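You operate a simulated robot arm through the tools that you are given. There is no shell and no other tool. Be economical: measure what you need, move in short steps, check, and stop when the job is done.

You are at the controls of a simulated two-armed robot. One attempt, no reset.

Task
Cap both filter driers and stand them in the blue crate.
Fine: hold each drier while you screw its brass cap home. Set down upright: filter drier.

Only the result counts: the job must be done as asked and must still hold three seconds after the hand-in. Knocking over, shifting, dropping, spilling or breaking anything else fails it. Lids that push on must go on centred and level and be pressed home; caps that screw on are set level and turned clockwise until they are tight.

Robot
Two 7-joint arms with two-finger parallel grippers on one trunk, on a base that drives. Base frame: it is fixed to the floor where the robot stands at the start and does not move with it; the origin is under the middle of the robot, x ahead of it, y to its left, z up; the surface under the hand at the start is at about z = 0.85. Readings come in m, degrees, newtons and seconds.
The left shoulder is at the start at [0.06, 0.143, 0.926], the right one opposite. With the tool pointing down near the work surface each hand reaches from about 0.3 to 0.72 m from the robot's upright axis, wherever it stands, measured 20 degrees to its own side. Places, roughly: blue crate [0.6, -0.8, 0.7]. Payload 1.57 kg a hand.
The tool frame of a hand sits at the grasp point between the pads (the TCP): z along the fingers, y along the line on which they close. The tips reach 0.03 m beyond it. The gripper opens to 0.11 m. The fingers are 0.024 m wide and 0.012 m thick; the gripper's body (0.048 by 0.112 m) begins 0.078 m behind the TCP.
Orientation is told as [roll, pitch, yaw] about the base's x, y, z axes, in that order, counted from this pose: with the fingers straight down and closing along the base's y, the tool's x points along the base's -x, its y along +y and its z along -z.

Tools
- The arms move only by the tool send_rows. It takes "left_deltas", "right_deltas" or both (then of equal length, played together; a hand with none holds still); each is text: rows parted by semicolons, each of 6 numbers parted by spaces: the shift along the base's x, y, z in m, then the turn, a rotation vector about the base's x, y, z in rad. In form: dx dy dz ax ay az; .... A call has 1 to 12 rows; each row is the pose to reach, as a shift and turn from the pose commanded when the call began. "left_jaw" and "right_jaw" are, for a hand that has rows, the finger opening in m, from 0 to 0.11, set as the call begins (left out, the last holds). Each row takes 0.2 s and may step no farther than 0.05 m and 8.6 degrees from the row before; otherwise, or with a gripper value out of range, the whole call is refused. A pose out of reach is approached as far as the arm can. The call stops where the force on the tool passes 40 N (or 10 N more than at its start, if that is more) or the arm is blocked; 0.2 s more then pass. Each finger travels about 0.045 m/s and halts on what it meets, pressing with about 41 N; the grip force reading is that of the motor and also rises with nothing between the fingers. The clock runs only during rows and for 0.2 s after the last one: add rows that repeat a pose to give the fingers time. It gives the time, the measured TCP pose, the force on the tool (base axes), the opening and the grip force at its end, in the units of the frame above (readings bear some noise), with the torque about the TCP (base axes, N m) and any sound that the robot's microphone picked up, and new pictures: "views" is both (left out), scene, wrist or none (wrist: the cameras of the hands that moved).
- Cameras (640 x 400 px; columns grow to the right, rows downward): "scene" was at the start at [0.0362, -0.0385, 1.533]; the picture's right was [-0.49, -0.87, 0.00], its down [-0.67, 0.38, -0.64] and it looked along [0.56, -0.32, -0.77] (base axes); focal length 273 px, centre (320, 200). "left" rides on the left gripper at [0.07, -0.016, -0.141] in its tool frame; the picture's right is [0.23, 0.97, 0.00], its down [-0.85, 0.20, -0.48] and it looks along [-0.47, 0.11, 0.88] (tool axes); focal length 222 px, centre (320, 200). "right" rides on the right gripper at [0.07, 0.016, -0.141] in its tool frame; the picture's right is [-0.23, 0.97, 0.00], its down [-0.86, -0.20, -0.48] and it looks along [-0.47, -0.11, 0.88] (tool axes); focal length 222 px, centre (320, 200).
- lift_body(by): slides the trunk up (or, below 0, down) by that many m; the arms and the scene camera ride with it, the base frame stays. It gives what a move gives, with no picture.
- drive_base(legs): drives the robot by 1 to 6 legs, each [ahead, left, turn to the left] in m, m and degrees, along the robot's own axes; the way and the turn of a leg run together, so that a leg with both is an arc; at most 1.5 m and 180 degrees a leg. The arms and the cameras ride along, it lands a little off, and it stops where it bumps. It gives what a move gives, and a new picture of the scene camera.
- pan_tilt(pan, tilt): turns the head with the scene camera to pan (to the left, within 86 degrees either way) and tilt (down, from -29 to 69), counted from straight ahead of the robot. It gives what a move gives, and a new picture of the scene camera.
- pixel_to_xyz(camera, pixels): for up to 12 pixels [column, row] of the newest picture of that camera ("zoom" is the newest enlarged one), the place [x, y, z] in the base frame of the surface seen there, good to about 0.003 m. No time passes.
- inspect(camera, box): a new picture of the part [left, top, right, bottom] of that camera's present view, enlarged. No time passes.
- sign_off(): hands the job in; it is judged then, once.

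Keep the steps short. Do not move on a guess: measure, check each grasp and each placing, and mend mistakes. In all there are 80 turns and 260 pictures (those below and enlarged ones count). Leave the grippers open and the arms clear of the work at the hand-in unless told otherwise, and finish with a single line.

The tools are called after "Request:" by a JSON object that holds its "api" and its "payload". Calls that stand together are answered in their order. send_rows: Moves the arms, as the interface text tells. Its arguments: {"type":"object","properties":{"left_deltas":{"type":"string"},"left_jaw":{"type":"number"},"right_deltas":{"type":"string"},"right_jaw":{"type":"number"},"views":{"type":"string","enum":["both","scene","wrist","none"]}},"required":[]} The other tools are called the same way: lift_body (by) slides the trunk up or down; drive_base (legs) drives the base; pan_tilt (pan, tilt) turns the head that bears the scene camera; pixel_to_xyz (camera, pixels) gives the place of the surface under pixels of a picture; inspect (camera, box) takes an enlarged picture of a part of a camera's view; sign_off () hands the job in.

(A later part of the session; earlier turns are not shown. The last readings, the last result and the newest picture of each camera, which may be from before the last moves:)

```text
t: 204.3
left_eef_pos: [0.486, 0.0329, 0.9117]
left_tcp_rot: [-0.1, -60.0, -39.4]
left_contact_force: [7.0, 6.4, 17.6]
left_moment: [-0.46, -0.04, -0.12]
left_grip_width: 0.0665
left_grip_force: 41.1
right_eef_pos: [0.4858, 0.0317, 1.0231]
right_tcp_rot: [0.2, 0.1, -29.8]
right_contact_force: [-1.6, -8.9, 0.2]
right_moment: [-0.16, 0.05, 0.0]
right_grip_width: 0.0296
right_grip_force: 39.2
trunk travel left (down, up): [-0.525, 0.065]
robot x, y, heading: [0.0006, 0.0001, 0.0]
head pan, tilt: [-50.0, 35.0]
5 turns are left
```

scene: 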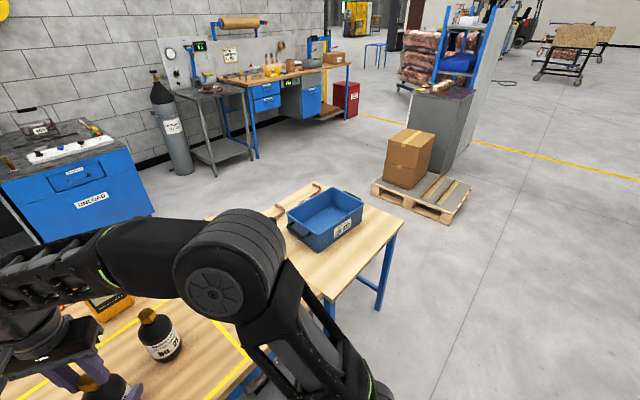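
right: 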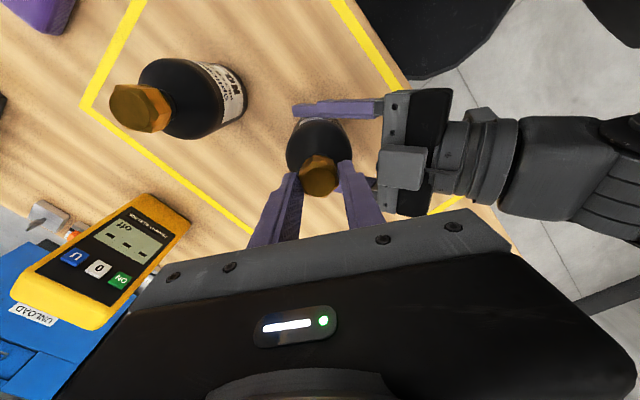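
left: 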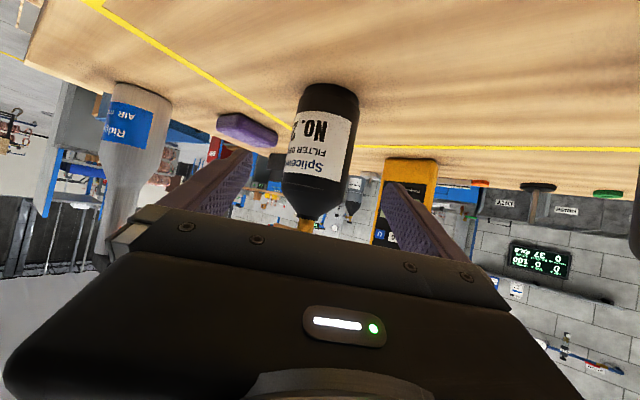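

Five turns left. The closing forces say the axis is 0.7 mm to -x and 1.2 mm to -y of the hand. Batch: recentre, go back to +60°, close, press lightly, turn 228° clockwise, unwind 240° with the fingers open, close and turn 240°, reading torque. I'll also measure the crate.

Request:
{"api": "pixel_to_xyz", "payload": {"camera": "scene", "pixels": [[288, 213], [330, 190], [362, 211], [319, 238], [322, 247], [325, 222], [312, 218], [340, 214], [328, 204], [345, 222], [300, 224], [340, 240]]}}

Request:
{"api": "inspect", "payload": {"camera": "scene", "box": [270, 175, 380, 260]}}

Request:
{"api": "pixel_to_xyz", "payload": {"camera": "zoom", "pixels": [[300, 180], [340, 180], [380, 170], [340, 140], [300, 220], [260, 190], [420, 200], [340, 220], [250, 240], [320, 120], [460, 200], [380, 250]]}}

Request:
{"api": "send_rows", "payload": {"right_deltas": "0 0 0 0 0 0; 0 0 0 0 0 0; -0.0007 -0.0012 0 0 0 0.1; -0.0007 -0.0012 0 0 0 0.249; -0.0007 -0.0012 0 0 0 0.398; -0.0007 -0.0012 0 0 0 0.547; -0.0007 -0.0012 0 0 0 0.696; -0.0007 -0.0012 0 0 0 0.845; -0.0007 -0.0012 0 0 0 0.994; -0.0007 -0.0012 0 0 0 1.143; -0.0007 -0.0012 0 0 0 1.292; -0.0007 -0.0012 0 0 0 1.441", "right_jaw": 0.055, "views": "none"}}

Request:
{"api": "send_rows", "payload": {"right_deltas": "0 0 0 0 0 0.07; 0 0 0 0 0 0.13; 0 0 0 0 0 0.13", "views": "none"}}

Request:
{"api": "send_rows", "payload": {"right_deltas": "0 0 0 0 0 0; 0 0 0 0 0 0; 0 0 0 0 0 0; 0 0 -0.0006 0 0 0; 0 0 -0.0012 0 0 0; 0 0 -0.0012 0 0 0", "right_jaw": 0.01, "views": "none"}}

Request:
{"api": "send_rows", "payload": {"right_deltas": "0 0 0 0 0 -0.14; 0 0 0 0 0 -0.28; 0 0 -0.0001 0 0 -0.42; 0 0 -0.0001 0 0 -0.56; 0 0 -0.0002 0 0 -0.7; 0 0 -0.0003 0 0 -0.84; 0 0 -0.0003 0 0 -0.98; 0 0 -0.0004 0 0 -1.12; 0 0 -0.0005 0 0 -1.26; 0 0 -0.0006 0 0 -1.4", "views": "none"}}

Request:
{"api": "send_rows", "payload": {"right_deltas": "0 0 0 0 0 -0.14; 0 0 -0.0001 0 0 -0.28; 0 0 -0.0002 0 0 -0.42; 0 0 -0.0002 0 0 -0.56; 0 0 -0.0003 0 0 -0.7; 0 0 -0.0004 0 0 -0.84; 0 0 -0.0004 0 0 -0.98; 0 0 -0.0005 0 0 -1.12; 0 0 -0.0006 0 0 -1.26; 0 0 -0.0006 0 0 -1.4", "views": "none"}}

Request:
{"api": "send_rows", "payload": {"right_deltas": "0 0 0 0 0 -0.14; 0 0 -0.0001 0 0 -0.28; 0 0 -0.0002 0 0 -0.42; 0 0 -0.0002 0 0 -0.56; 0 0 -0.0003 0 0 -0.7; 0 0 -0.0004 0 0 -0.84; 0 0 -0.0004 0 0 -0.98; 0 0 -0.0005 0 0 -1.12; 0 0 -0.0005 0 0 -1.18", "views": "none"}}

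Request:
{"api": "send_rows", "payload": {"right_deltas": "0 0 0 0 0 0; 0 0 0 0 0 0; 0 0 0 0 0 0.149; 0 0 0 0 0 0.298; 0 0 0 0 0 0.447; 0 0 0 0 0 0.596; 0 0 0 0 0 0.745; 0 0 0 0 0 0.894; 0 0 0 0 0 1.043; 0 0 0 0 0 1.192; 0 0 0 0 0 1.341; 0 0 0 0 0 1.49", "right_jaw": 0.05, "views": "none"}}

Request:
{"api": "send_rows", "payload": {"right_deltas": "0 0 0 0 0 0.149; 0 0 0 0 0 0.298; 0 0 0 0 0 0.447; 0 0 0 0 0 0.596; 0 0 0 0 0 0.745; 0 0 0 0 0 0.894; 0 0 0 0 0 1.043; 0 0 0 0 0 1.192; 0 0 0 0 0 1.341; 0 0 0 0 0 1.49; 0 0 0 0 0 1.639; 0 0 0 0 0 1.788", "views": "none"}}

Request:
{"api": "send_rows", "payload": {"right_deltas": "0 0 0 0 0 0.14; 0 0 0 0 0 0.28; 0 0 0 0 0 0.42; 0 0 0 0 0 0.56; 0 0 0 0 0 0.7; 0 0 0 0 0 0.84; 0 0 0 0 0 0.911; 0 0 0 0 0 0.911", "views": "none"}}

Request:
{"api": "send_rows", "payload": {"right_deltas": "0 0 0 0 0 0; 0 0 0 0 0 0; 0 0 0 0 0 0; 0 0 -0.0005 0 0 0; 0 0 -0.0007 0 0 0", "right_jaw": 0.01, "views": "none"}}

Request:
{"api": "send_rows", "payload": {"right_deltas": "0 0 0 0 0 -0.14; 0 0 -0.0001 0 0 -0.28; 0 0 -0.0001 0 0 -0.42; 0 0 -0.0002 0 0 -0.56; 0 0 -0.0002 0 0 -0.7; 0 0 -0.0003 0 0 -0.84; 0 0 -0.0003 0 0 -0.98; 0 0 -0.0004 0 0 -1.12; 0 0 -0.0004 0 0 -1.26; 0 0 -0.0005 0 0 -1.4", "views": "none"}}

Request:
{"api": "send_rows", "payload": {"right_deltas": "0 0 0 0 0 -0.14; 0 0 -0.0001 0 0 -0.28; 0 0 -0.0001 0 0 -0.42; 0 0 -0.0002 0 0 -0.56; 0 0 -0.0002 0 0 -0.7; 0 0 -0.0003 0 0 -0.84; 0 0 -0.0003 0 0 -0.98; 0 0 -0.0004 0 0 -1.12; 0 0 -0.0004 0 0 -1.26; 0 0 -0.0005 0 0 -1.4", "views": "none"}}

Request:
{"api": "send_rows", "payload": {"right_deltas": "0 0 0 0 0 -0.14; 0 0 -0.0001 0 0 -0.28; 0 0 -0.0001 0 0 -0.42; 0 0 -0.0002 0 0 -0.56; 0 0 -0.0002 0 0 -0.7; 0 0 -0.0003 0 0 -0.84; 0 0 -0.0003 0 0 -0.98; 0 0 -0.0004 0 0 -1.12; 0 0 -0.0004 0 0 -1.26; 0 0 -0.0004 0 0 -1.36", "views": "none"}}

```text
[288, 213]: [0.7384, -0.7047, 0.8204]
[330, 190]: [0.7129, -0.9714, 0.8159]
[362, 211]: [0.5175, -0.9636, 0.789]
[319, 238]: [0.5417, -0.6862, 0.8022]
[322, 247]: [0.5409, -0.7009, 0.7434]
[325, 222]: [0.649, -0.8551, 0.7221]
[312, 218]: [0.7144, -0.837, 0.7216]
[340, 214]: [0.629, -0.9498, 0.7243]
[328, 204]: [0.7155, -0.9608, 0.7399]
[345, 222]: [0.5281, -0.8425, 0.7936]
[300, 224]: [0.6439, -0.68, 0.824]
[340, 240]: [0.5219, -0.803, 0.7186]
```

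```text
4.71 times, centred on (325, 218) of scene
```

zoom: 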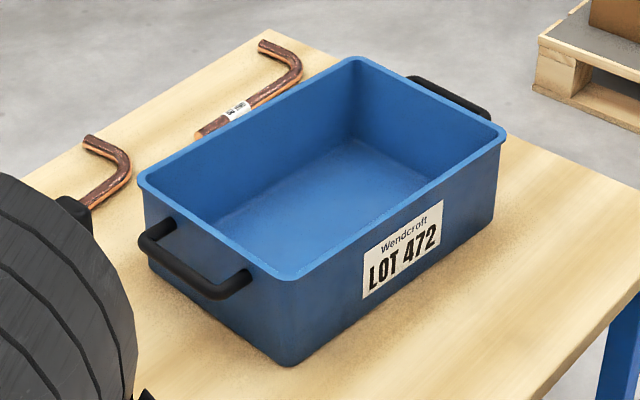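

```text
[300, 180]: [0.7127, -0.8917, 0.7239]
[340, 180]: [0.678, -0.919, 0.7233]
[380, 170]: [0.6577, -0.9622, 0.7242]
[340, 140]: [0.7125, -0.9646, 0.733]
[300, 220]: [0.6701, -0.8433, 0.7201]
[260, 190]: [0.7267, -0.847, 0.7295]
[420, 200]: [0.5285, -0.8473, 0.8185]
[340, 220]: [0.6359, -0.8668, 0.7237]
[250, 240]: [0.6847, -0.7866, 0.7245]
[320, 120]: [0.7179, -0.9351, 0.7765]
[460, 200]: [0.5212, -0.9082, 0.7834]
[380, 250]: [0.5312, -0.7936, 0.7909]
```

```text
t: 206.9
left_eef_pos: [0.4852, 0.0331, 0.9113]
left_tcp_rot: [-0.2, -59.9, -39.3]
left_contact_force: [4.2, -0.3, 17.5]
left_moment: [0.1, -0.15, 0.0]
left_grip_width: 0.0669
left_grip_force: 41.0
right_eef_pos: [0.4844, 0.0321, 1.0226]
right_tcp_rot: [0.1, 0.1, 52.9]
right_contact_force: [0.4, 0.2, -0.3]
right_moment: [0.0, -0.01, 0.01]
right_grip_width: 0.0549
right_grip_force: 0.0
trunk travel left (down, up): [-0.525, 0.065]
robot x, y, heading: [-0.0005, -0.0001, -0.1]
head pan, tilt: [-50.0, 35.0]
```

```text
t: 207.7
left_eef_pos: [0.4845, 0.0327, 0.9115]
left_tcp_rot: [-0.2, -60.0, -39.4]
left_contact_force: [4.9, -1.1, 16.8]
left_moment: [-0.02, -0.13, -0.04]
left_grip_width: 0.0668
left_grip_force: 41.3
right_eef_pos: [0.4844, 0.0319, 1.0229]
right_tcp_rot: [0.3, 0.1, 60.5]
right_contact_force: [-0.1, -0.2, 1.1]
right_moment: [0.01, 0.0, -0.04]
right_grip_width: 0.0549
right_grip_force: 0.0
trunk travel left (down, up): [-0.525, 0.065]
robot x, y, heading: [0.0, 0.0044, -0.0]
head pan, tilt: [-50.0, 35.0]
```

```text
t: 209.1
left_eef_pos: [0.4855, 0.033, 0.9121]
left_tcp_rot: [-0.3, -59.9, -39.4]
left_contact_force: [7.4, -1.1, 12.2]
left_moment: [-0.38, -0.01, -0.09]
left_grip_width: 0.0664
left_grip_force: 41.2
right_eef_pos: [0.4849, 0.033, 1.0227]
right_tcp_rot: [0.2, 0.2, 60.3]
right_contact_force: [-4.7, -2.9, 8.0]
right_moment: [-0.12, 0.08, -0.01]
right_grip_width: 0.0316
right_grip_force: 39.6
trunk travel left (down, up): [-0.525, 0.065]
robot x, y, heading: [0.0011, -0.0007, -0.2]
head pan, tilt: [-50.0, 35.0]
```

```text
t: 211.3
left_eef_pos: [0.4848, 0.0333, 0.9113]
left_tcp_rot: [-0.1, -59.9, -39.5]
left_contact_force: [17.0, -5.2, 4.6]
left_moment: [0.53, 0.19, -0.06]
left_grip_width: 0.0665
left_grip_force: 40.8
right_eef_pos: [0.4855, 0.033, 1.021]
right_tcp_rot: [0.3, 0.1, -20.0]
right_contact_force: [-10.2, 4.5, 15.7]
right_moment: [-0.02, 0.19, 0.0]
right_grip_width: 0.0314
right_grip_force: 39.8
trunk travel left (down, up): [-0.525, 0.065]
robot x, y, heading: [0.0029, -0.0006, 0.0]
head pan, tilt: [-50.0, 35.0]
```

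```text
t: 213.5
left_eef_pos: [0.4845, 0.0332, 0.9115]
left_tcp_rot: [-0.2, -59.9, -39.5]
left_contact_force: [6.3, -11.7, 12.8]
left_moment: [0.9, -0.14, 0.06]
left_grip_width: 0.0665
left_grip_force: 40.9
right_eef_pos: [0.4865, 0.0334, 1.022]
right_tcp_rot: [0.2, 0.0, -100.3]
right_contact_force: [-1.7, 14.8, 2.6]
right_moment: [0.4, 0.1, 0.0]
right_grip_width: 0.0315
right_grip_force: 40.4
trunk travel left (down, up): [-0.525, 0.065]
robot x, y, heading: [0.0006, -0.0013, -0.2]
head pan, tilt: [-50.0, 35.0]
```

```text
t: 215.5
left_eef_pos: [0.4838, 0.0335, 0.9123]
left_tcp_rot: [-0.2, -59.9, -39.6]
left_contact_force: [-7.4, -10.3, 15.8]
left_moment: [0.26, -0.78, 0.1]
left_grip_width: 0.0665
left_grip_force: 41.0
right_eef_pos: [0.4849, 0.0321, 1.0211]
right_tcp_rot: [0.1, 0.3, -167.9]
right_contact_force: [12.6, 11.5, 7.3]
right_moment: [0.29, -0.3, -0.02]
right_grip_width: 0.0313
right_grip_force: 40.2
trunk travel left (down, up): [-0.525, 0.065]
robot x, y, heading: [0.0007, -0.0035, 0.2]
head pan, tilt: [-50.0, 35.0]
```

```text
t: 218.1
left_eef_pos: [0.4842, 0.0334, 0.9113]
left_tcp_rot: [-0.3, -59.9, -39.4]
left_contact_force: [-4.2, 0.6, 5.5]
left_moment: [0.0, -0.05, 0.04]
left_grip_width: 0.0667
left_grip_force: 40.9
right_eef_pos: [0.4842, 0.0329, 1.019]
right_tcp_rot: [0.2, 0.1, -82.3]
right_contact_force: [0.3, -0.2, 0.7]
right_moment: [-0.01, 0.04, 0.01]
right_grip_width: 0.0502
right_grip_force: 0.1
trunk travel left (down, up): [-0.525, 0.065]
robot x, y, heading: [0.0009, -0.0033, -0.1]
head pan, tilt: [-50.0, 35.0]
```

```text
t: 220.7
left_eef_pos: [0.485, 0.0327, 0.9122]
left_tcp_rot: [-0.3, -59.9, -39.4]
left_contact_force: [-1.8, 0.6, 1.3]
left_moment: [0.09, -0.07, 0.05]
left_grip_width: 0.0667
left_grip_force: 41.1
right_eef_pos: [0.486, 0.0326, 1.0204]
right_tcp_rot: [0.3, 0.1, 20.3]
right_contact_force: [0.2, 0.4, -0.1]
right_moment: [0.04, 0.01, 0.0]
right_grip_width: 0.05
right_grip_force: 0.0
trunk travel left (down, up): [-0.525, 0.065]
robot x, y, heading: [0.0045, 0.0016, 0.0]
head pan, tilt: [-50.0, 35.0]
```

```text
t: 222.5
left_eef_pos: [0.4841, 0.0339, 0.9118]
left_tcp_rot: [-0.1, -59.9, -39.4]
left_contact_force: [-1.4, 1.2, 1.0]
left_moment: [0.08, -0.06, -0.01]
left_grip_width: 0.0665
left_grip_force: 41.0
right_eef_pos: [0.485, 0.0339, 1.02]
right_tcp_rot: [0.2, 0.1, 72.4]
right_contact_force: [0.5, -0.9, 0.2]
right_moment: [0.03, -0.01, -0.02]
right_grip_width: 0.0501
right_grip_force: 0.1
trunk travel left (down, up): [-0.525, 0.065]
robot x, y, heading: [0.0021, -0.0, -0.2]
head pan, tilt: [-50.0, 35.0]
```

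```text
t: 223.7
left_eef_pos: [0.4849, 0.0334, 0.9106]
left_tcp_rot: [-0.2, -59.8, -39.4]
left_contact_force: [-5.8, 1.1, 2.8]
left_moment: [0.0, -0.51, -0.06]
left_grip_width: 0.0665
left_grip_force: 41.0
right_eef_pos: [0.4847, 0.0332, 1.0199]
right_tcp_rot: [0.1, 0.2, 72.2]
right_contact_force: [5.8, -1.4, 2.1]
right_moment: [-0.03, -0.14, -0.02]
right_grip_width: 0.0312
right_grip_force: 40.4
trunk travel left (down, up): [-0.525, 0.065]
robot x, y, heading: [0.0, 0.0002, -0.2]
head pan, tilt: [-50.0, 35.0]
```

```text
t: 225.9
left_eef_pos: [0.4844, 0.0337, 0.9126]
left_tcp_rot: [-0.2, -59.9, -39.3]
left_contact_force: [-2.4, -1.0, 0.9]
left_moment: [0.39, 0.0, -0.1]
left_grip_width: 0.0669
left_grip_force: 40.6
right_eef_pos: [0.4847, 0.0339, 1.0196]
right_tcp_rot: [0.2, 0.2, -8.1]
right_contact_force: [3.0, 3.7, 2.1]
right_moment: [0.08, -0.03, -0.02]
right_grip_width: 0.0314
right_grip_force: 40.1
trunk travel left (down, up): [-0.525, 0.065]
robot x, y, heading: [-0.0026, 0.0016, -0.1]
head pan, tilt: [-50.0, 35.0]
```

```text
t: 228.1
left_eef_pos: [0.4845, 0.0331, 0.9115]
left_tcp_rot: [-0.3, -59.8, -39.4]
left_contact_force: [-5.9, -6.8, 2.1]
left_moment: [0.07, -0.62, -0.64]
left_grip_width: 0.0665
left_grip_force: 41.2
right_eef_pos: [0.4847, 0.0312, 1.0187]
right_tcp_rot: [0.2, 0.1, -88.2]
right_contact_force: [6.2, 4.9, 1.5]
right_moment: [0.02, -0.09, 0.67]
right_grip_width: 0.0293
right_grip_force: 38.5
trunk travel left (down, up): [-0.525, 0.065]
robot x, y, heading: [0.0015, 0.0019, -0.1]
head pan, tilt: [-50.0, 35.0]
```

```text
t: 230.3
left_eef_pos: [0.4847, 0.0344, 0.9109]
left_tcp_rot: [-0.1, -59.9, -39.5]
left_contact_force: [0.5, 0.6, 3.2]
left_moment: [0.26, 0.27, -1.04]
left_grip_width: 0.0667
left_grip_force: 41.2
right_eef_pos: [0.4853, 0.0329, 1.0179]
right_tcp_rot: [0.2, 0.1, -166.1]
right_contact_force: [-0.4, 1.9, -0.4]
right_moment: [-0.08, 0.06, 1.03]
right_grip_width: 0.0309
right_grip_force: 39.6
trunk travel left (down, up): [-0.525, 0.065]
robot x, y, heading: [-0.005, -0.0028, -0.0]
head pan, tilt: [-50.0, 35.0]
```

Request:
{"api": "inspect", "payload": {"camera": "right", "box": [270, 130, 370, 210]}}

```text
5.00 times, centred on (320, 170) of right
4 turns are left
```

zoom: 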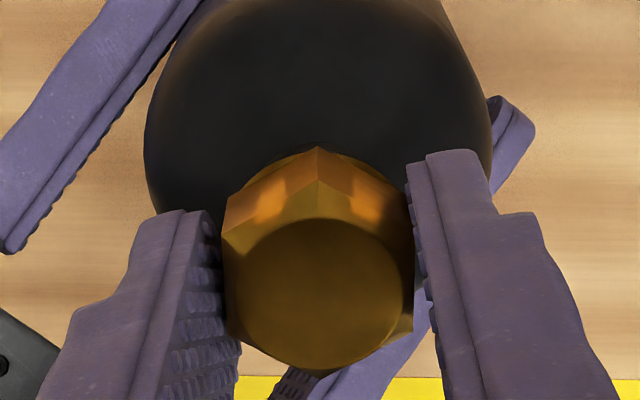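

Torque reads 1.03 N·m: cap A is tight on drier 46. Crate interior is x 0.545–0.715, y -0.70 to -0.965, floor 0.7235 and rim 0.824. Batch: release both, bring the right hand over drier 21 and the left over 46, fingers down, grip the bodies, lift, then drive back, right and forward.

Request:
{"api": "send_rows", "payload": {"right_deltas": "0 0 0 0 0 0; 0 0 0 0 0 0; 0 0 0 0 0 0; 0 0 0.02 0 0 0; 0 0 0.05 0 0 0; 0 -0.01 0.075 0 0 0.1; -0.005 -0.045 0.075 0 0 0.249; -0.01 -0.085 0.075 0 0 0.398; -0.015 -0.125 0.075 0 0 0.547; -0.02 -0.165 0.075 0 0 0.696; -0.025 -0.2 0.075 0 0 0.845; -0.03 -0.222 0.075 0 0 0.994", "right_jaw": 0.06, "views": "none"}}

Request:
{"api": "send_rows", "payload": {"right_deltas": "0 0 0 0 0 0.149; 0 0 0 0 0 0.298; 0 0 0 0 0 0.447; 0 0 0 0 0 0.596; 0 0 0 0 0 0.745; 0 0 0 0 0 0.894; 0 0 0 0 0 1.043; 0 0 0 0 0 1.192; 0 0 0 0 0 1.341; 0 0 0 0 0 1.49; 0 0 0 0 0 1.639; 0 0 0 0 0 1.788", "right_jaw": 0.09, "left_deltas": "0 0 0 0 0 0; 0 0 0 0 0 0; 0 0 0.02 0 0 0; 0 0 0.05 0 0 0; 0 0 0.09 0 0 0; 0 0 0.13 0 0 0; 0 0 0.148 0 0 0; 0 0 0.148 0.0365 0.1003 0.0632; 0 0 0.148 0.073 0.2006 0.1264; 0 0 0.148 0.1095 0.3009 0.1896; 0 0 0.148 0.146 0.4012 0.2528; 0 0 0.148 0.1825 0.5015 0.316", "left_jaw": 0.1, "views": "none"}}

Request:
{"api": "send_rows", "payload": {"right_deltas": "0 0 -0.015 0 0 0.11; 0 0 -0.038 0 0 0.217; 0 0 -0.038 0 0 0.217; 0 0 -0.038 0 0 0.217; 0 0 -0.038 0 0 0.217; 0 0 -0.038 0 0 0.217", "left_deltas": "0 0 0 0.0365 0.1003 0.0632; 0 0 0 0.073 0.2006 0.1264; 0 0 0 0.1095 0.3009 0.1896; 0 0 0 0.146 0.4012 0.2528; 0 0 0 0.1825 0.5015 0.316; 0 0 0 0.1825 0.5015 0.316", "views": "both"}}

Request:
{"api": "pan_tilt", "payload": {"pan": -5, "tilt": 55}}

Request:
{"api": "send_rows", "payload": {"left_deltas": "0 0 -0.03 0 0 0; 0 0 -0.06 0 0 0; 0 0 -0.085 0 0 0; 0 0 -0.105 0 0 0; 0 0 -0.115 0 0 0; 0 0 -0.115 0 0 0", "views": "none"}}

Request:
{"api": "send_rows", "payload": {"right_deltas": "0.02 0.022 0 0 0 0; 0.045 0.05 0 0 0 0; 0.07 0.08 0 0 0 0; 0.0877 0.1019 0 0 0 0; 0.0877 0.1019 -0.03 0 0 0; 0.0877 0.1019 -0.06 0 0 0; 0.0877 0.1019 -0.085 0 0 0; 0.0877 0.1019 -0.1 0 0 0; 0.0877 0.1019 -0.11 0 0 0; 0.0877 0.1019 -0.11 0 0 0", "views": "none"}}

Request:
{"api": "send_rows", "payload": {"left_deltas": "0 0 0 0 0 0; 0 0 0 0 0 0; 0 0 0 0 0 0; 0 0 0 0 0 0; 0 0 0 0 0 0; 0 0 0 0 0 0", "right_deltas": "0 0 0 0 0 0; 0 0 0 0 0 0; 0 0 0 0 0 0; 0 0 0 0 0 0; 0 0 0 0 0 0; 0 0 0 0 0 0", "left_jaw": 0.04, "right_jaw": 0.04, "views": "scene"}}

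Request:
{"api": "send_rows", "payload": {"left_deltas": "0 0 0.01 0 0 0; 0 0 0.025 0 0 0; 0 0 0.045 0 0 0; 0 0 0.065 0 0 0; 0 0 0.085 0 0 0; 0 0 0.105 0 0 0; 0 0 0.12 0 0 0; 0 0 0.12 0 0 0", "right_deltas": "0 0 0.01 0 0 0; 0 0 0.025 0 0 0; 0 0 0.045 0 0 0; 0 0 0.065 0 0 0; 0 0 0.085 0 0 0; 0 0 0.105 0 0 0; 0 0 0.12 0 0 0; 0 0 0.12 0 0 0", "views": "both"}}

Request:
{"api": "drive_base", "payload": {"legs": [[-0.3, 0, 0], [0, -0.83, 0], [0.3, 0, 0]]}}

```text
t: 232.9
left_eef_pos: [0.4847, 0.0339, 0.9099]
left_tcp_rot: [-0.3, -59.8, -39.3]
left_contact_force: [-0.7, 1.3, 1.1]
left_moment: [-0.16, -0.06, 0.06]
left_grip_width: 0.0666
left_grip_force: 41.0
right_eef_pos: [0.4551, -0.1906, 1.0943]
right_tcp_rot: [0.2, 0.1, -109.0]
right_contact_force: [0.0, 0.1, 0.0]
right_moment: [-0.01, 0.02, 0.02]
right_grip_width: 0.0598
right_grip_force: 0.1
right hand out of reach, approached as far as the arm can: row 5, 6
trunk travel left (down, up): [-0.525, 0.065]
robot x, y, heading: [-0.0026, -0.0018, -0.1]
head pan, tilt: [-50.0, 35.0]
```

```text
t: 235.5
left_eef_pos: [0.4837, 0.0351, 1.0576]
left_tcp_rot: [-6.3, -29.5, -16.5]
left_contact_force: [0.2, -0.8, 1.0]
left_moment: [-0.01, 0.01, 0.03]
left_grip_width: 0.1001
left_grip_force: 0.0
left hand out of reach, approached as far as the arm can: row 9, 10
right_eef_pos: [0.456, -0.1885, 1.0929]
right_tcp_rot: [0.1, 0.1, -6.4]
right_contact_force: [-0.1, 0.5, 0.1]
right_moment: [0.0, -0.02, 0.03]
right_grip_width: 0.0903
right_grip_force: 0.0
trunk travel left (down, up): [-0.525, 0.065]
robot x, y, heading: [0.0008, 0.0018, -0.2]
head pan, tilt: [-50.0, 35.0]
```

```text
t: 236.9
left_eef_pos: [0.4809, 0.0425, 1.0476]
left_tcp_rot: [0.2, 0.0, 0.3]
left_contact_force: [0.1, -0.1, 0.2]
left_moment: [-0.01, 0.01, -0.01]
left_grip_width: 0.1002
left_grip_force: 0.0
left hand out of reach, approached as far as the arm can: row 5, 6
right_eef_pos: [0.4565, -0.1887, 1.0556]
right_tcp_rot: [0.2, 0.2, 5.7]
right_contact_force: [0.3, -0.7, 0.4]
right_moment: [0.0, -0.01, 0.01]
right_grip_width: 0.09
right_grip_force: 0.0
trunk travel left (down, up): [-0.525, 0.065]
robot x, y, heading: [0.0011, 0.0036, -0.4]
head pan, tilt: [-50.0, 35.0]
```

scene: 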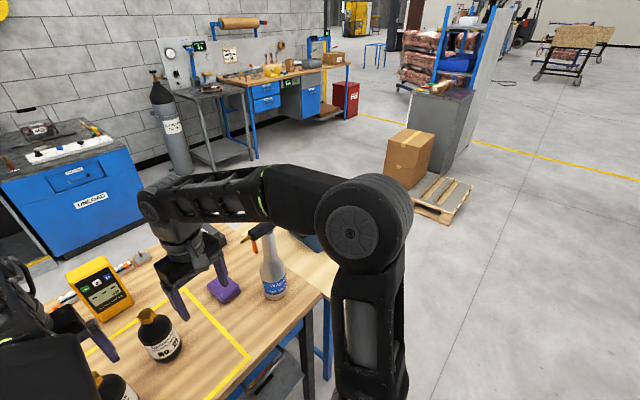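
right: 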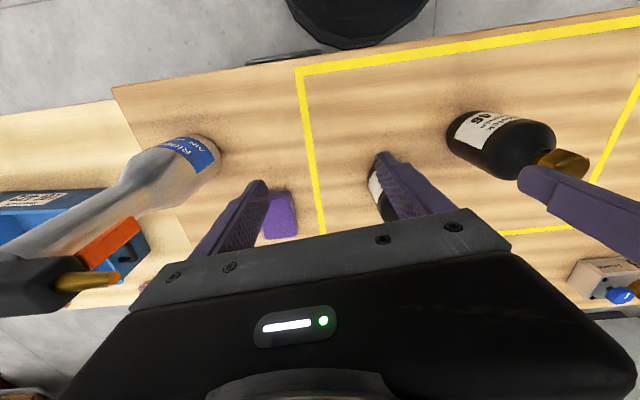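
left: 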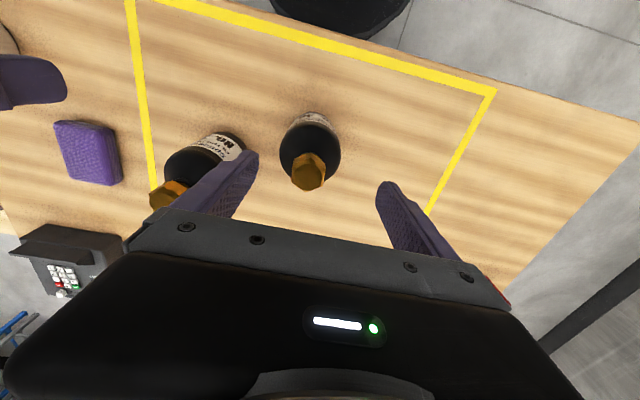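

```text
t: 238.0
left_eef_pos: [0.4818, 0.0418, 1.048]
left_tcp_rot: [0.2, -0.1, 0.2]
left_contact_force: [0.0, -0.8, -0.5]
left_moment: [0.02, -0.01, 0.02]
left_grip_width: 0.1002
left_grip_force: 0.0
right_eef_pos: [0.4556, -0.1895, 1.0564]
right_tcp_rot: [0.3, 0.2, 5.8]
right_contact_force: [-0.2, 0.8, 0.5]
right_moment: [0.01, 0.0, -0.02]
right_grip_width: 0.09
right_grip_force: 0.1
trunk travel left (down, up): [-0.525, 0.065]
robot x, y, heading: [-0.0006, -0.0022, -0.1]
head pan, tilt: [-5.0, 55.0]
```

scene: 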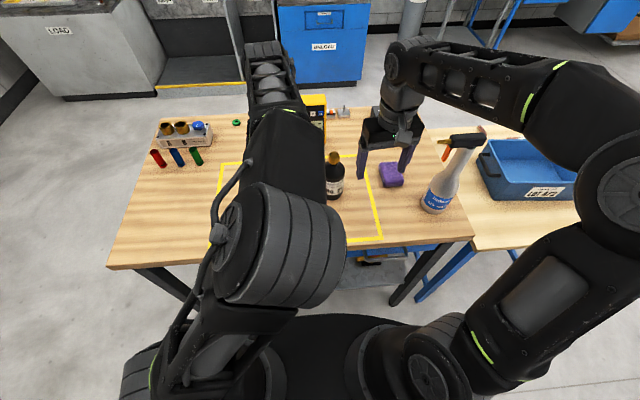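

```text
t: 239.4
left_eef_pos: [0.4813, 0.0424, 0.9342]
left_tcp_rot: [0.2, -0.1, 0.3]
left_contact_force: [3.1, 1.2, 22.3]
left_moment: [-0.36, 0.15, 0.03]
left_grip_width: 0.1001
left_grip_force: 0.1
right_eef_pos: [0.4541, -0.1895, 1.0551]
right_tcp_rot: [0.2, 0.1, 5.8]
right_contact_force: [0.3, -0.4, -1.0]
right_moment: [-0.03, 0.03, 0.02]
right_grip_width: 0.0897
right_grip_force: 0.0
trunk travel left (down, up): [-0.525, 0.065]
robot x, y, heading: [-0.0037, 0.0037, -0.0]
head pan, tilt: [-5.0, 55.0]
```

```text
t: 241.6
left_eef_pos: [0.4806, 0.0431, 0.9329]
left_tcp_rot: [0.3, -0.1, 0.2]
left_contact_force: [1.6, -1.3, 34.5]
left_moment: [-0.28, -0.05, 0.01]
left_grip_width: 0.0998
left_grip_force: 0.1
right_eef_pos: [0.5424, -0.089, 0.9461]
right_tcp_rot: [0.2, 0.2, 5.8]
right_contact_force: [0.5, -0.3, 0.4]
right_moment: [-0.02, 0.01, -0.02]
right_grip_width: 0.0899
right_grip_force: 0.0
trunk travel left (down, up): [-0.525, 0.065]
robot x, y, heading: [-0.0015, 0.0003, -0.0]
head pan, tilt: [-5.0, 55.0]
```

```text
t: 243.0
left_eef_pos: [0.481, 0.0405, 0.9325]
left_tcp_rot: [0.2, 0.0, 0.4]
left_contact_force: [-0.6, -14.9, 34.9]
left_moment: [-2.45, -0.07, -0.06]
left_grip_width: 0.0733
left_grip_force: 18.6
right_eef_pos: [0.5408, -0.0915, 0.9453]
right_tcp_rot: [0.3, 0.0, 5.7]
right_contact_force: [0.8, 0.5, -0.9]
right_moment: [-0.02, -0.08, 0.02]
right_grip_width: 0.0659
right_grip_force: 41.1
trunk travel left (down, up): [-0.525, 0.065]
robot x, y, heading: [0.0003, 0.0021, -0.1]
head pan, tilt: [-5.0, 55.0]
```

scene: 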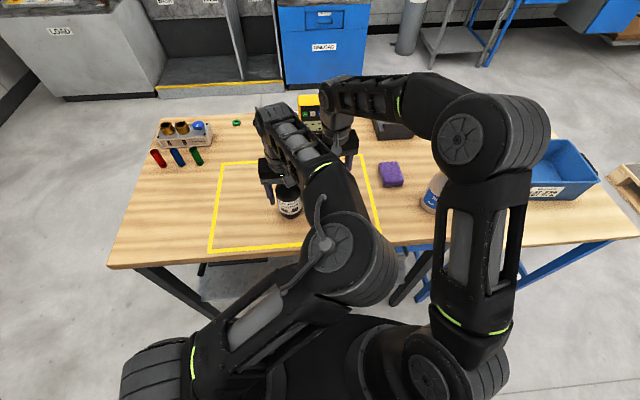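

```text
t: 244.8
left_eef_pos: [0.4801, 0.0445, 1.0498]
left_tcp_rot: [0.2, 0.1, 0.2]
left_contact_force: [0.6, 0.4, -5.6]
left_moment: [-0.02, 0.02, 0.02]
left_grip_width: 0.0664
left_grip_force: 41.3
left hand out of reach, approached as far as the arm can: row 7, 8
right_eef_pos: [0.5453, -0.0892, 1.0641]
right_tcp_rot: [0.2, 0.3, 5.7]
right_contact_force: [-0.1, 0.1, -5.7]
right_moment: [0.0, 0.01, -0.02]
right_grip_width: 0.066
right_grip_force: 41.2
trunk travel left (down, up): [-0.525, 0.065]
robot x, y, heading: [0.0024, 0.0002, -0.1]
head pan, tilt: [-5.0, 55.0]
```

scene: 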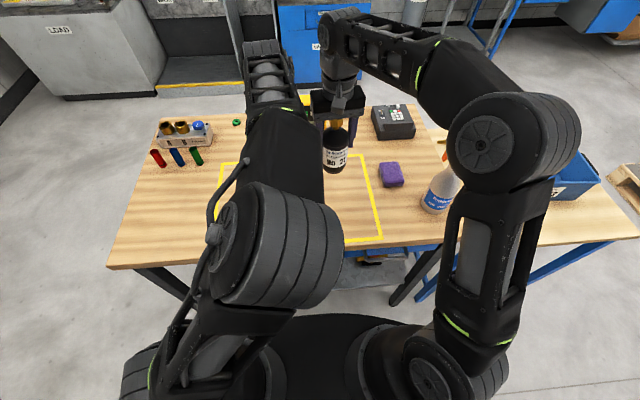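
right: 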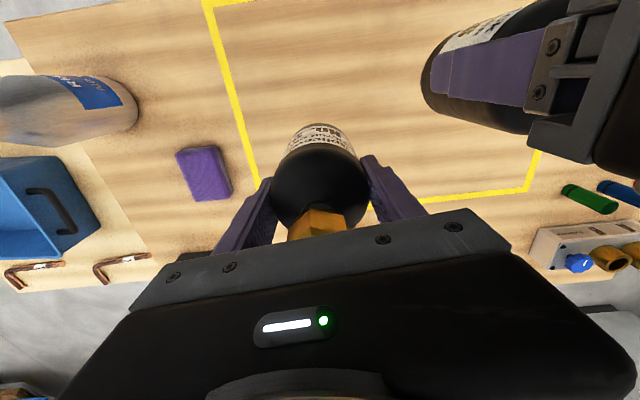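
left: 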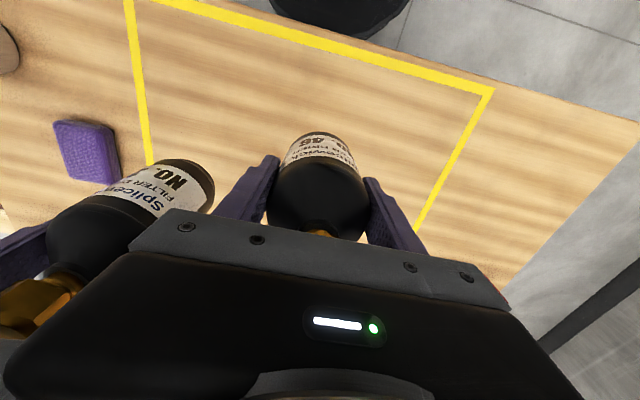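

```text
t: 252.6
left_eef_pos: [0.4674, -0.8114, 1.048]
left_tcp_rot: [0.2, 0.0, -0.8]
left_contact_force: [0.1, -0.6, -5.7]
left_moment: [0.01, 0.03, 0.01]
left_grip_width: 0.0667
left_grip_force: 40.9
right_eef_pos: [0.5291, -0.9446, 1.0638]
right_tcp_rot: [0.2, 0.3, 4.8]
right_contact_force: [0.9, 0.4, -5.1]
right_moment: [-0.02, 0.02, 0.01]
right_grip_width: 0.066
right_grip_force: 40.8
trunk travel left (down, up): [-0.525, 0.065]
robot x, y, heading: [-0.0146, -0.8493, -1.0]
head pan, tilt: [-5.0, 55.0]
```

scene: 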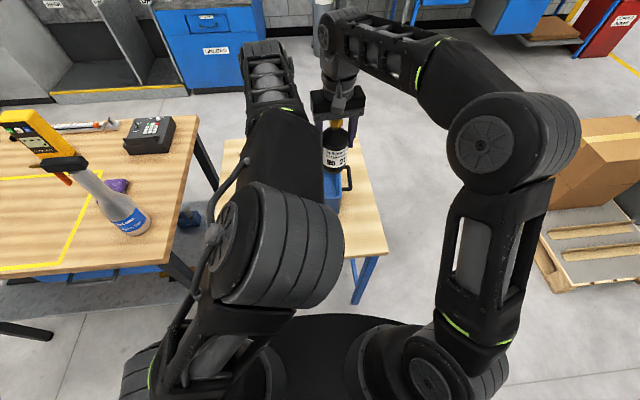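

Request:
{"api": "inspect", "payload": {"camera": "scene", "box": [180, 100, 460, 300]}}

```text
2.00 times, centred on (320, 200) of scene
3 turns are left
```

zoom: 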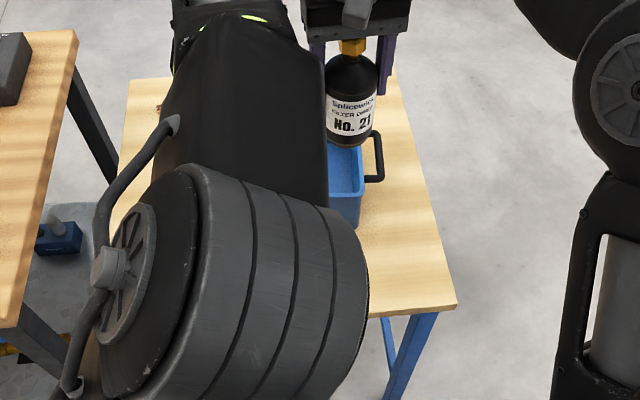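

Both driers are held (widths 0.066, about 5.7 N each) and the robot stands at (-0.015, -0.849). Batch: the right hand sets drier 21 at (0.605, -0.895) in the crate and withdraws, then the left sets 46 at (0.605, -0.775) and withdraws.

Request:
{"api": "send_rows", "payload": {"right_deltas": "0 0 -0.03 0 0 0; 0 0 -0.06 0 0 0; 0 0 -0.09 0 0 0; 0 0 -0.109 0 0 0; 0.02 0.013 -0.109 0 0 0; 0.045 0.03 -0.109 0 0 0; 0.076 0.0496 -0.109 0 0 0; 0.076 0.0496 -0.109 0 0 0; 0.076 0.0496 -0.14 0 0 0; 0.076 0.0496 -0.175 0 0 0; 0.076 0.0496 -0.205 0 0 0; 0.076 0.0496 -0.225 0 0 0", "views": "none"}}

Request:
{"api": "send_rows", "payload": {"right_deltas": "0 0 -0.007 0 0 0; 0 0 -0.013 0 0 0; 0 0 -0.016 0 0 0; 0 0 -0.0175 0 0 0; 0 0 -0.0175 0 0 0", "views": "both"}}

Request:
{"api": "send_rows", "payload": {"right_deltas": "0 0 0 0 0 0; 0 0 0 0 0 0; 0 0 0 0 0 0; 0 0 0 0 0 0", "right_jaw": 0.085, "views": "none"}}

Request:
{"api": "send_rows", "payload": {"right_deltas": "0 0 0.02 0 0 0; 0 0 0.05 0 0 0; 0 0 0.09 0 0 0; 0 0 0.13 0 0 0; 0 0 0.16 0 0 0; -0.03 -0.015 0.18 0 0 0; -0.065 -0.04 0.2 0 0 0; -0.1 -0.06 0.22 0 0 0", "views": "none"}}

Request:
{"api": "send_rows", "payload": {"left_deltas": "0 0 -0.03 0 0 0; 0 0 -0.06 0 0 0; 0 0 -0.098 0 0 0; 0.035 0.01 -0.098 0 0 0; 0.07 0.02 -0.098 0 0 0; 0.105 0.03 -0.098 0 0 0; 0.1376 0.0364 -0.098 0 0 0; 0.1376 0.0364 -0.098 0 0 0; 0.1376 0.0364 -0.13 0 0 0; 0.1376 0.0364 -0.165 0 0 0; 0.1376 0.0364 -0.2 0 0 0; 0.1376 0.0364 -0.22 0 0 0", "views": "none"}}

Request:
{"api": "send_rows", "payload": {"left_deltas": "0 0 -0.008 0 0 0; 0 0 -0.014 0 0 0; 0 0 -0.018 0 0 0; 0 0 -0.0195 0 0 0; 0 0 -0.0195 0 0 0", "views": "both"}}

Request:
{"api": "send_rows", "payload": {"left_deltas": "0 0 0 0 0 0; 0 0 0 0 0 0; 0 0 0 0 0 0; 0 0 0 0 0 0", "left_jaw": 0.085, "views": "none"}}

Request:
{"api": "send_rows", "payload": {"left_deltas": "0 0 0.02 0 0 0; 0 0 0.05 0 0 0; 0 0 0.09 0 0 0; 0 0 0.13 0 0 0; 0 0 0.16 0 0 0; -0.03 0.01 0.18 0 0 0; -0.065 0.02 0.2 0 0 0; -0.1 0.03 0.22 0 0 0", "views": "both"}}

Request:
{"api": "inspect", "payload": {"camera": "left", "box": [120, 60, 480, 285]}}

Request:
{"api": "inspect", "payload": {"camera": "right", "box": [200, 40, 640, 290]}}

```text
t: 255.2
left_eef_pos: [0.4675, -0.8106, 1.0492]
left_tcp_rot: [0.1, 0.0, -0.8]
left_contact_force: [0.9, -0.3, -5.6]
left_moment: [0.03, 0.01, 0.0]
left_grip_width: 0.0662
left_grip_force: 41.2
right_eef_pos: [0.604, -0.8957, 0.8369]
right_tcp_rot: [0.2, 0.2, 4.7]
right_contact_force: [-0.8, 0.5, -5.8]
right_moment: [-0.01, -0.01, 0.03]
right_grip_width: 0.0663
right_grip_force: 40.9
trunk travel left (down, up): [-0.525, 0.065]
robot x, y, heading: [-0.0143, -0.847, -1.1]
head pan, tilt: [-5.0, 55.0]
```

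```text
t: 256.4
left_eef_pos: [0.4671, -0.8105, 1.0498]
left_tcp_rot: [0.2, 0.0, -0.8]
left_contact_force: [-1.2, -0.4, -5.8]
left_moment: [0.01, 0.06, -0.02]
left_grip_width: 0.066
left_grip_force: 41.6
right_eef_pos: [0.6038, -0.8971, 0.8208]
right_tcp_rot: [0.2, 0.1, 4.9]
right_contact_force: [0.6, 0.5, -5.6]
right_moment: [-0.02, 0.02, 0.01]
right_grip_width: 0.0662
right_grip_force: 41.1
trunk travel left (down, up): [-0.525, 0.065]
robot x, y, heading: [-0.0159, -0.8459, -1.3]
head pan, tilt: [-5.0, 55.0]
```

scene: 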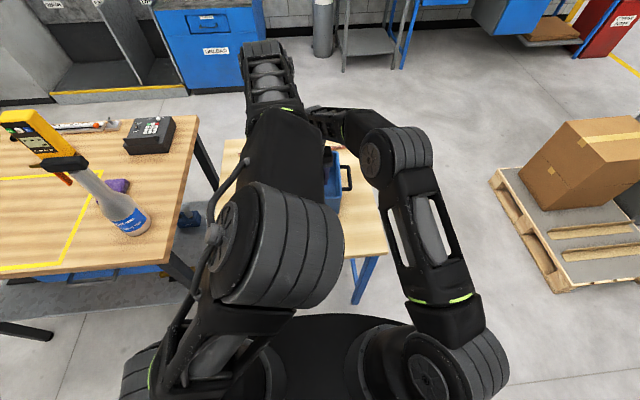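
right: 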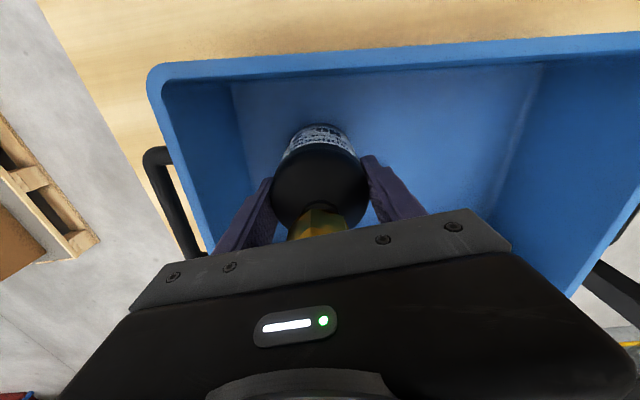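

```text
t: 257.4
left_eef_pos: [0.4664, -0.8094, 1.0487]
left_tcp_rot: [0.1, 0.1, -0.8]
left_contact_force: [0.3, 0.7, -6.0]
left_moment: [0.06, 0.0, 0.02]
left_grip_width: 0.0662
left_grip_force: 41.1
right_eef_pos: [0.6043, -0.897, 0.8206]
right_tcp_rot: [0.4, 0.1, 4.8]
right_contact_force: [-0.1, 0.7, 0.0]
right_moment: [-0.01, -0.03, 0.01]
right_grip_width: 0.0852
right_grip_force: 0.1
trunk travel left (down, up): [-0.525, 0.065]
robot x, y, heading: [-0.0148, -0.8501, -1.3]
head pan, tilt: [-5.0, 55.0]
```

```text
t: 259.2
left_eef_pos: [0.466, -0.8113, 1.0506]
left_tcp_rot: [0.3, 0.0, -0.8]
left_contact_force: [0.0, -0.2, -5.8]
left_moment: [0.02, -0.03, 0.01]
left_grip_width: 0.0659
left_grip_force: 41.3
right_eef_pos: [0.5026, -0.9546, 1.0429]
right_tcp_rot: [0.1, 0.1, 4.9]
right_contact_force: [-1.1, -0.5, -0.3]
right_moment: [0.01, -0.01, 0.01]
right_grip_width: 0.085
right_grip_force: 0.1
trunk travel left (down, up): [-0.525, 0.065]
robot x, y, heading: [-0.0119, -0.8484, -1.3]
head pan, tilt: [-5.0, 55.0]
```

```text
t: 261.8
left_eef_pos: [0.5851, -0.7787, 0.8338]
left_tcp_rot: [0.2, 0.0, -0.8]
left_contact_force: [-0.5, -0.5, -5.5]
left_moment: [0.02, 0.02, 0.01]
left_grip_width: 0.0661
left_grip_force: 41.0
left hand out of reach, approached as far as the arm can: row 7, 8, 9, 10, 11, 12
right_eef_pos: [0.5048, -0.9539, 1.0437]
right_tcp_rot: [0.1, 0.2, 4.9]
right_contact_force: [-0.4, -0.5, 0.5]
right_moment: [0.02, -0.01, 0.0]
right_grip_width: 0.0848
right_grip_force: 0.1
trunk travel left (down, up): [-0.525, 0.065]
robot x, y, heading: [-0.0144, -0.8464, -0.8]
head pan, tilt: [-5.0, 55.0]
```

```text
t: 263.0
left_eef_pos: [0.5802, -0.7782, 0.8175]
left_tcp_rot: [0.1, 0.0, -0.7]
left_contact_force: [-0.7, -1.3, -5.4]
left_moment: [0.01, -0.01, 0.0]
left_grip_width: 0.0662
left_grip_force: 41.5
left hand out of reach, approached as far as the arm can: row 2, 3, 4, 5
right_eef_pos: [0.5051, -0.9551, 1.0438]
right_tcp_rot: [0.2, 0.1, 4.9]
right_contact_force: [0.9, -0.5, 0.4]
right_moment: [0.04, 0.01, -0.01]
right_grip_width: 0.085
right_grip_force: 0.0
trunk travel left (down, up): [-0.525, 0.065]
robot x, y, heading: [-0.0125, -0.8465, -1.0]
head pan, tilt: [-5.0, 55.0]
```

scene: 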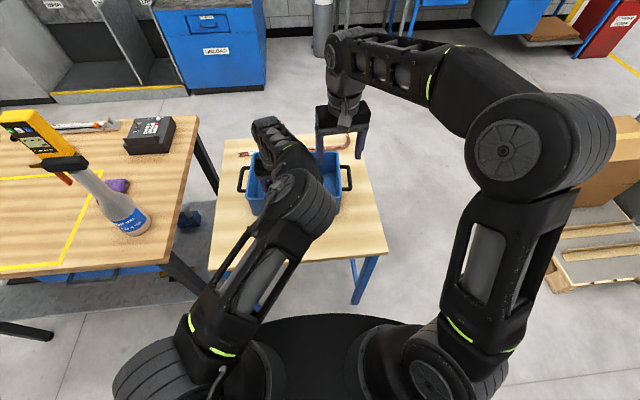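
left: 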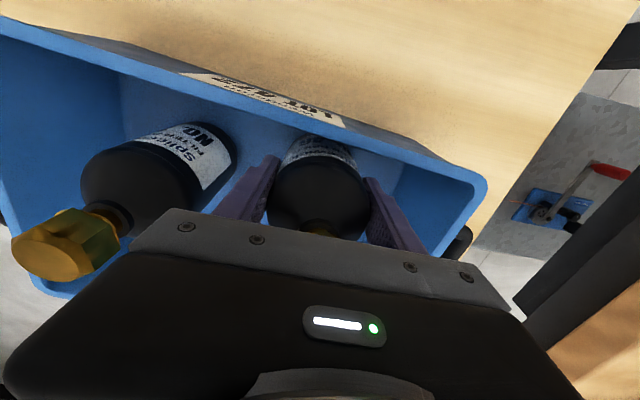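

```text
t: 264.0
left_eef_pos: [0.5801, -0.7784, 0.8191]
left_tcp_rot: [0.2, 0.0, -0.7]
left_contact_force: [-0.1, -0.7, 0.1]
left_moment: [0.01, 0.02, 0.01]
left_grip_width: 0.0849
left_grip_force: 0.0
right_eef_pos: [0.504, -0.9536, 1.0444]
right_tcp_rot: [0.2, 0.2, 4.9]
right_contact_force: [0.1, -0.5, -0.6]
right_moment: [-0.02, -0.01, 0.01]
right_grip_width: 0.0848
right_grip_force: 0.0
trunk travel left (down, up): [-0.525, 0.065]
robot x, y, heading: [-0.0111, -0.8522, -0.9]
head pan, tilt: [-5.0, 55.0]
```

```text
t: 265.8
left_eef_pos: [0.4779, -0.7474, 1.0405]
left_tcp_rot: [0.2, -0.1, -0.8]
left_contact_force: [-0.3, 1.0, 0.9]
left_moment: [0.03, -0.02, -0.04]
left_grip_width: 0.0851
left_grip_force: 0.0
right_eef_pos: [0.5034, -0.9548, 1.0437]
right_tcp_rot: [0.2, 0.1, 4.9]
right_contact_force: [-0.3, 0.4, -0.1]
right_moment: [0.0, -0.02, -0.02]
right_grip_width: 0.0851
right_grip_force: 0.0
trunk travel left (down, up): [-0.525, 0.065]
robot x, y, heading: [-0.0136, -0.8502, -1.1]
head pan, tilt: [-5.0, 55.0]
```

scene: 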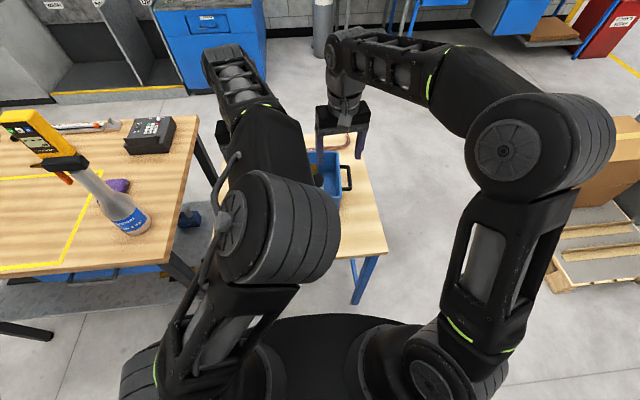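
left: 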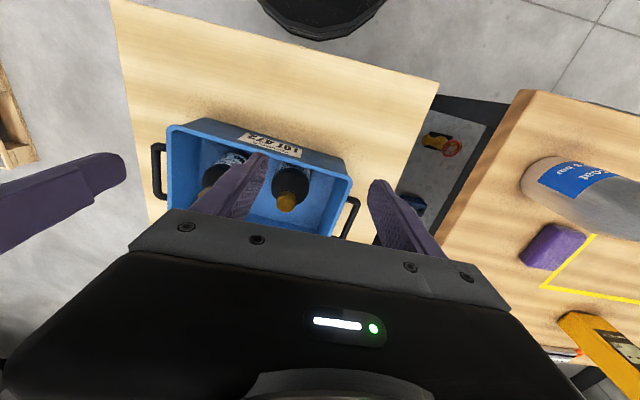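

```text
1.78 times, centred on (300, 172) of left
```

zoom: 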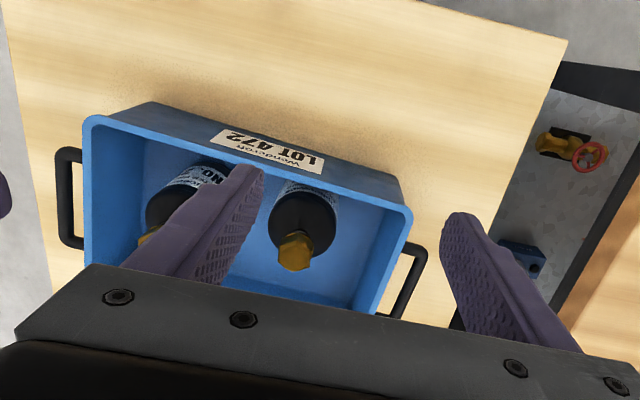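

```text
1.45 times, centred on (420, 165) of right
2 turns are left
```

zoom: 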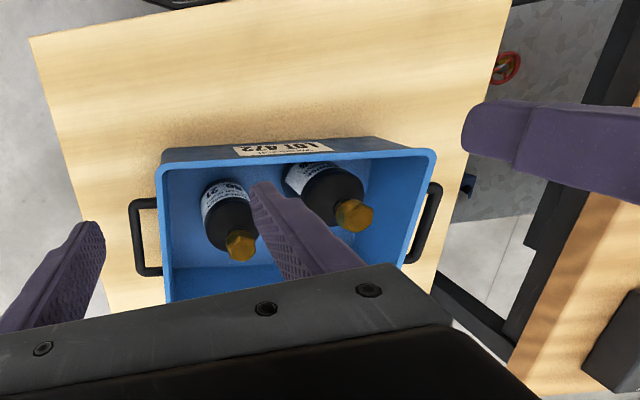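

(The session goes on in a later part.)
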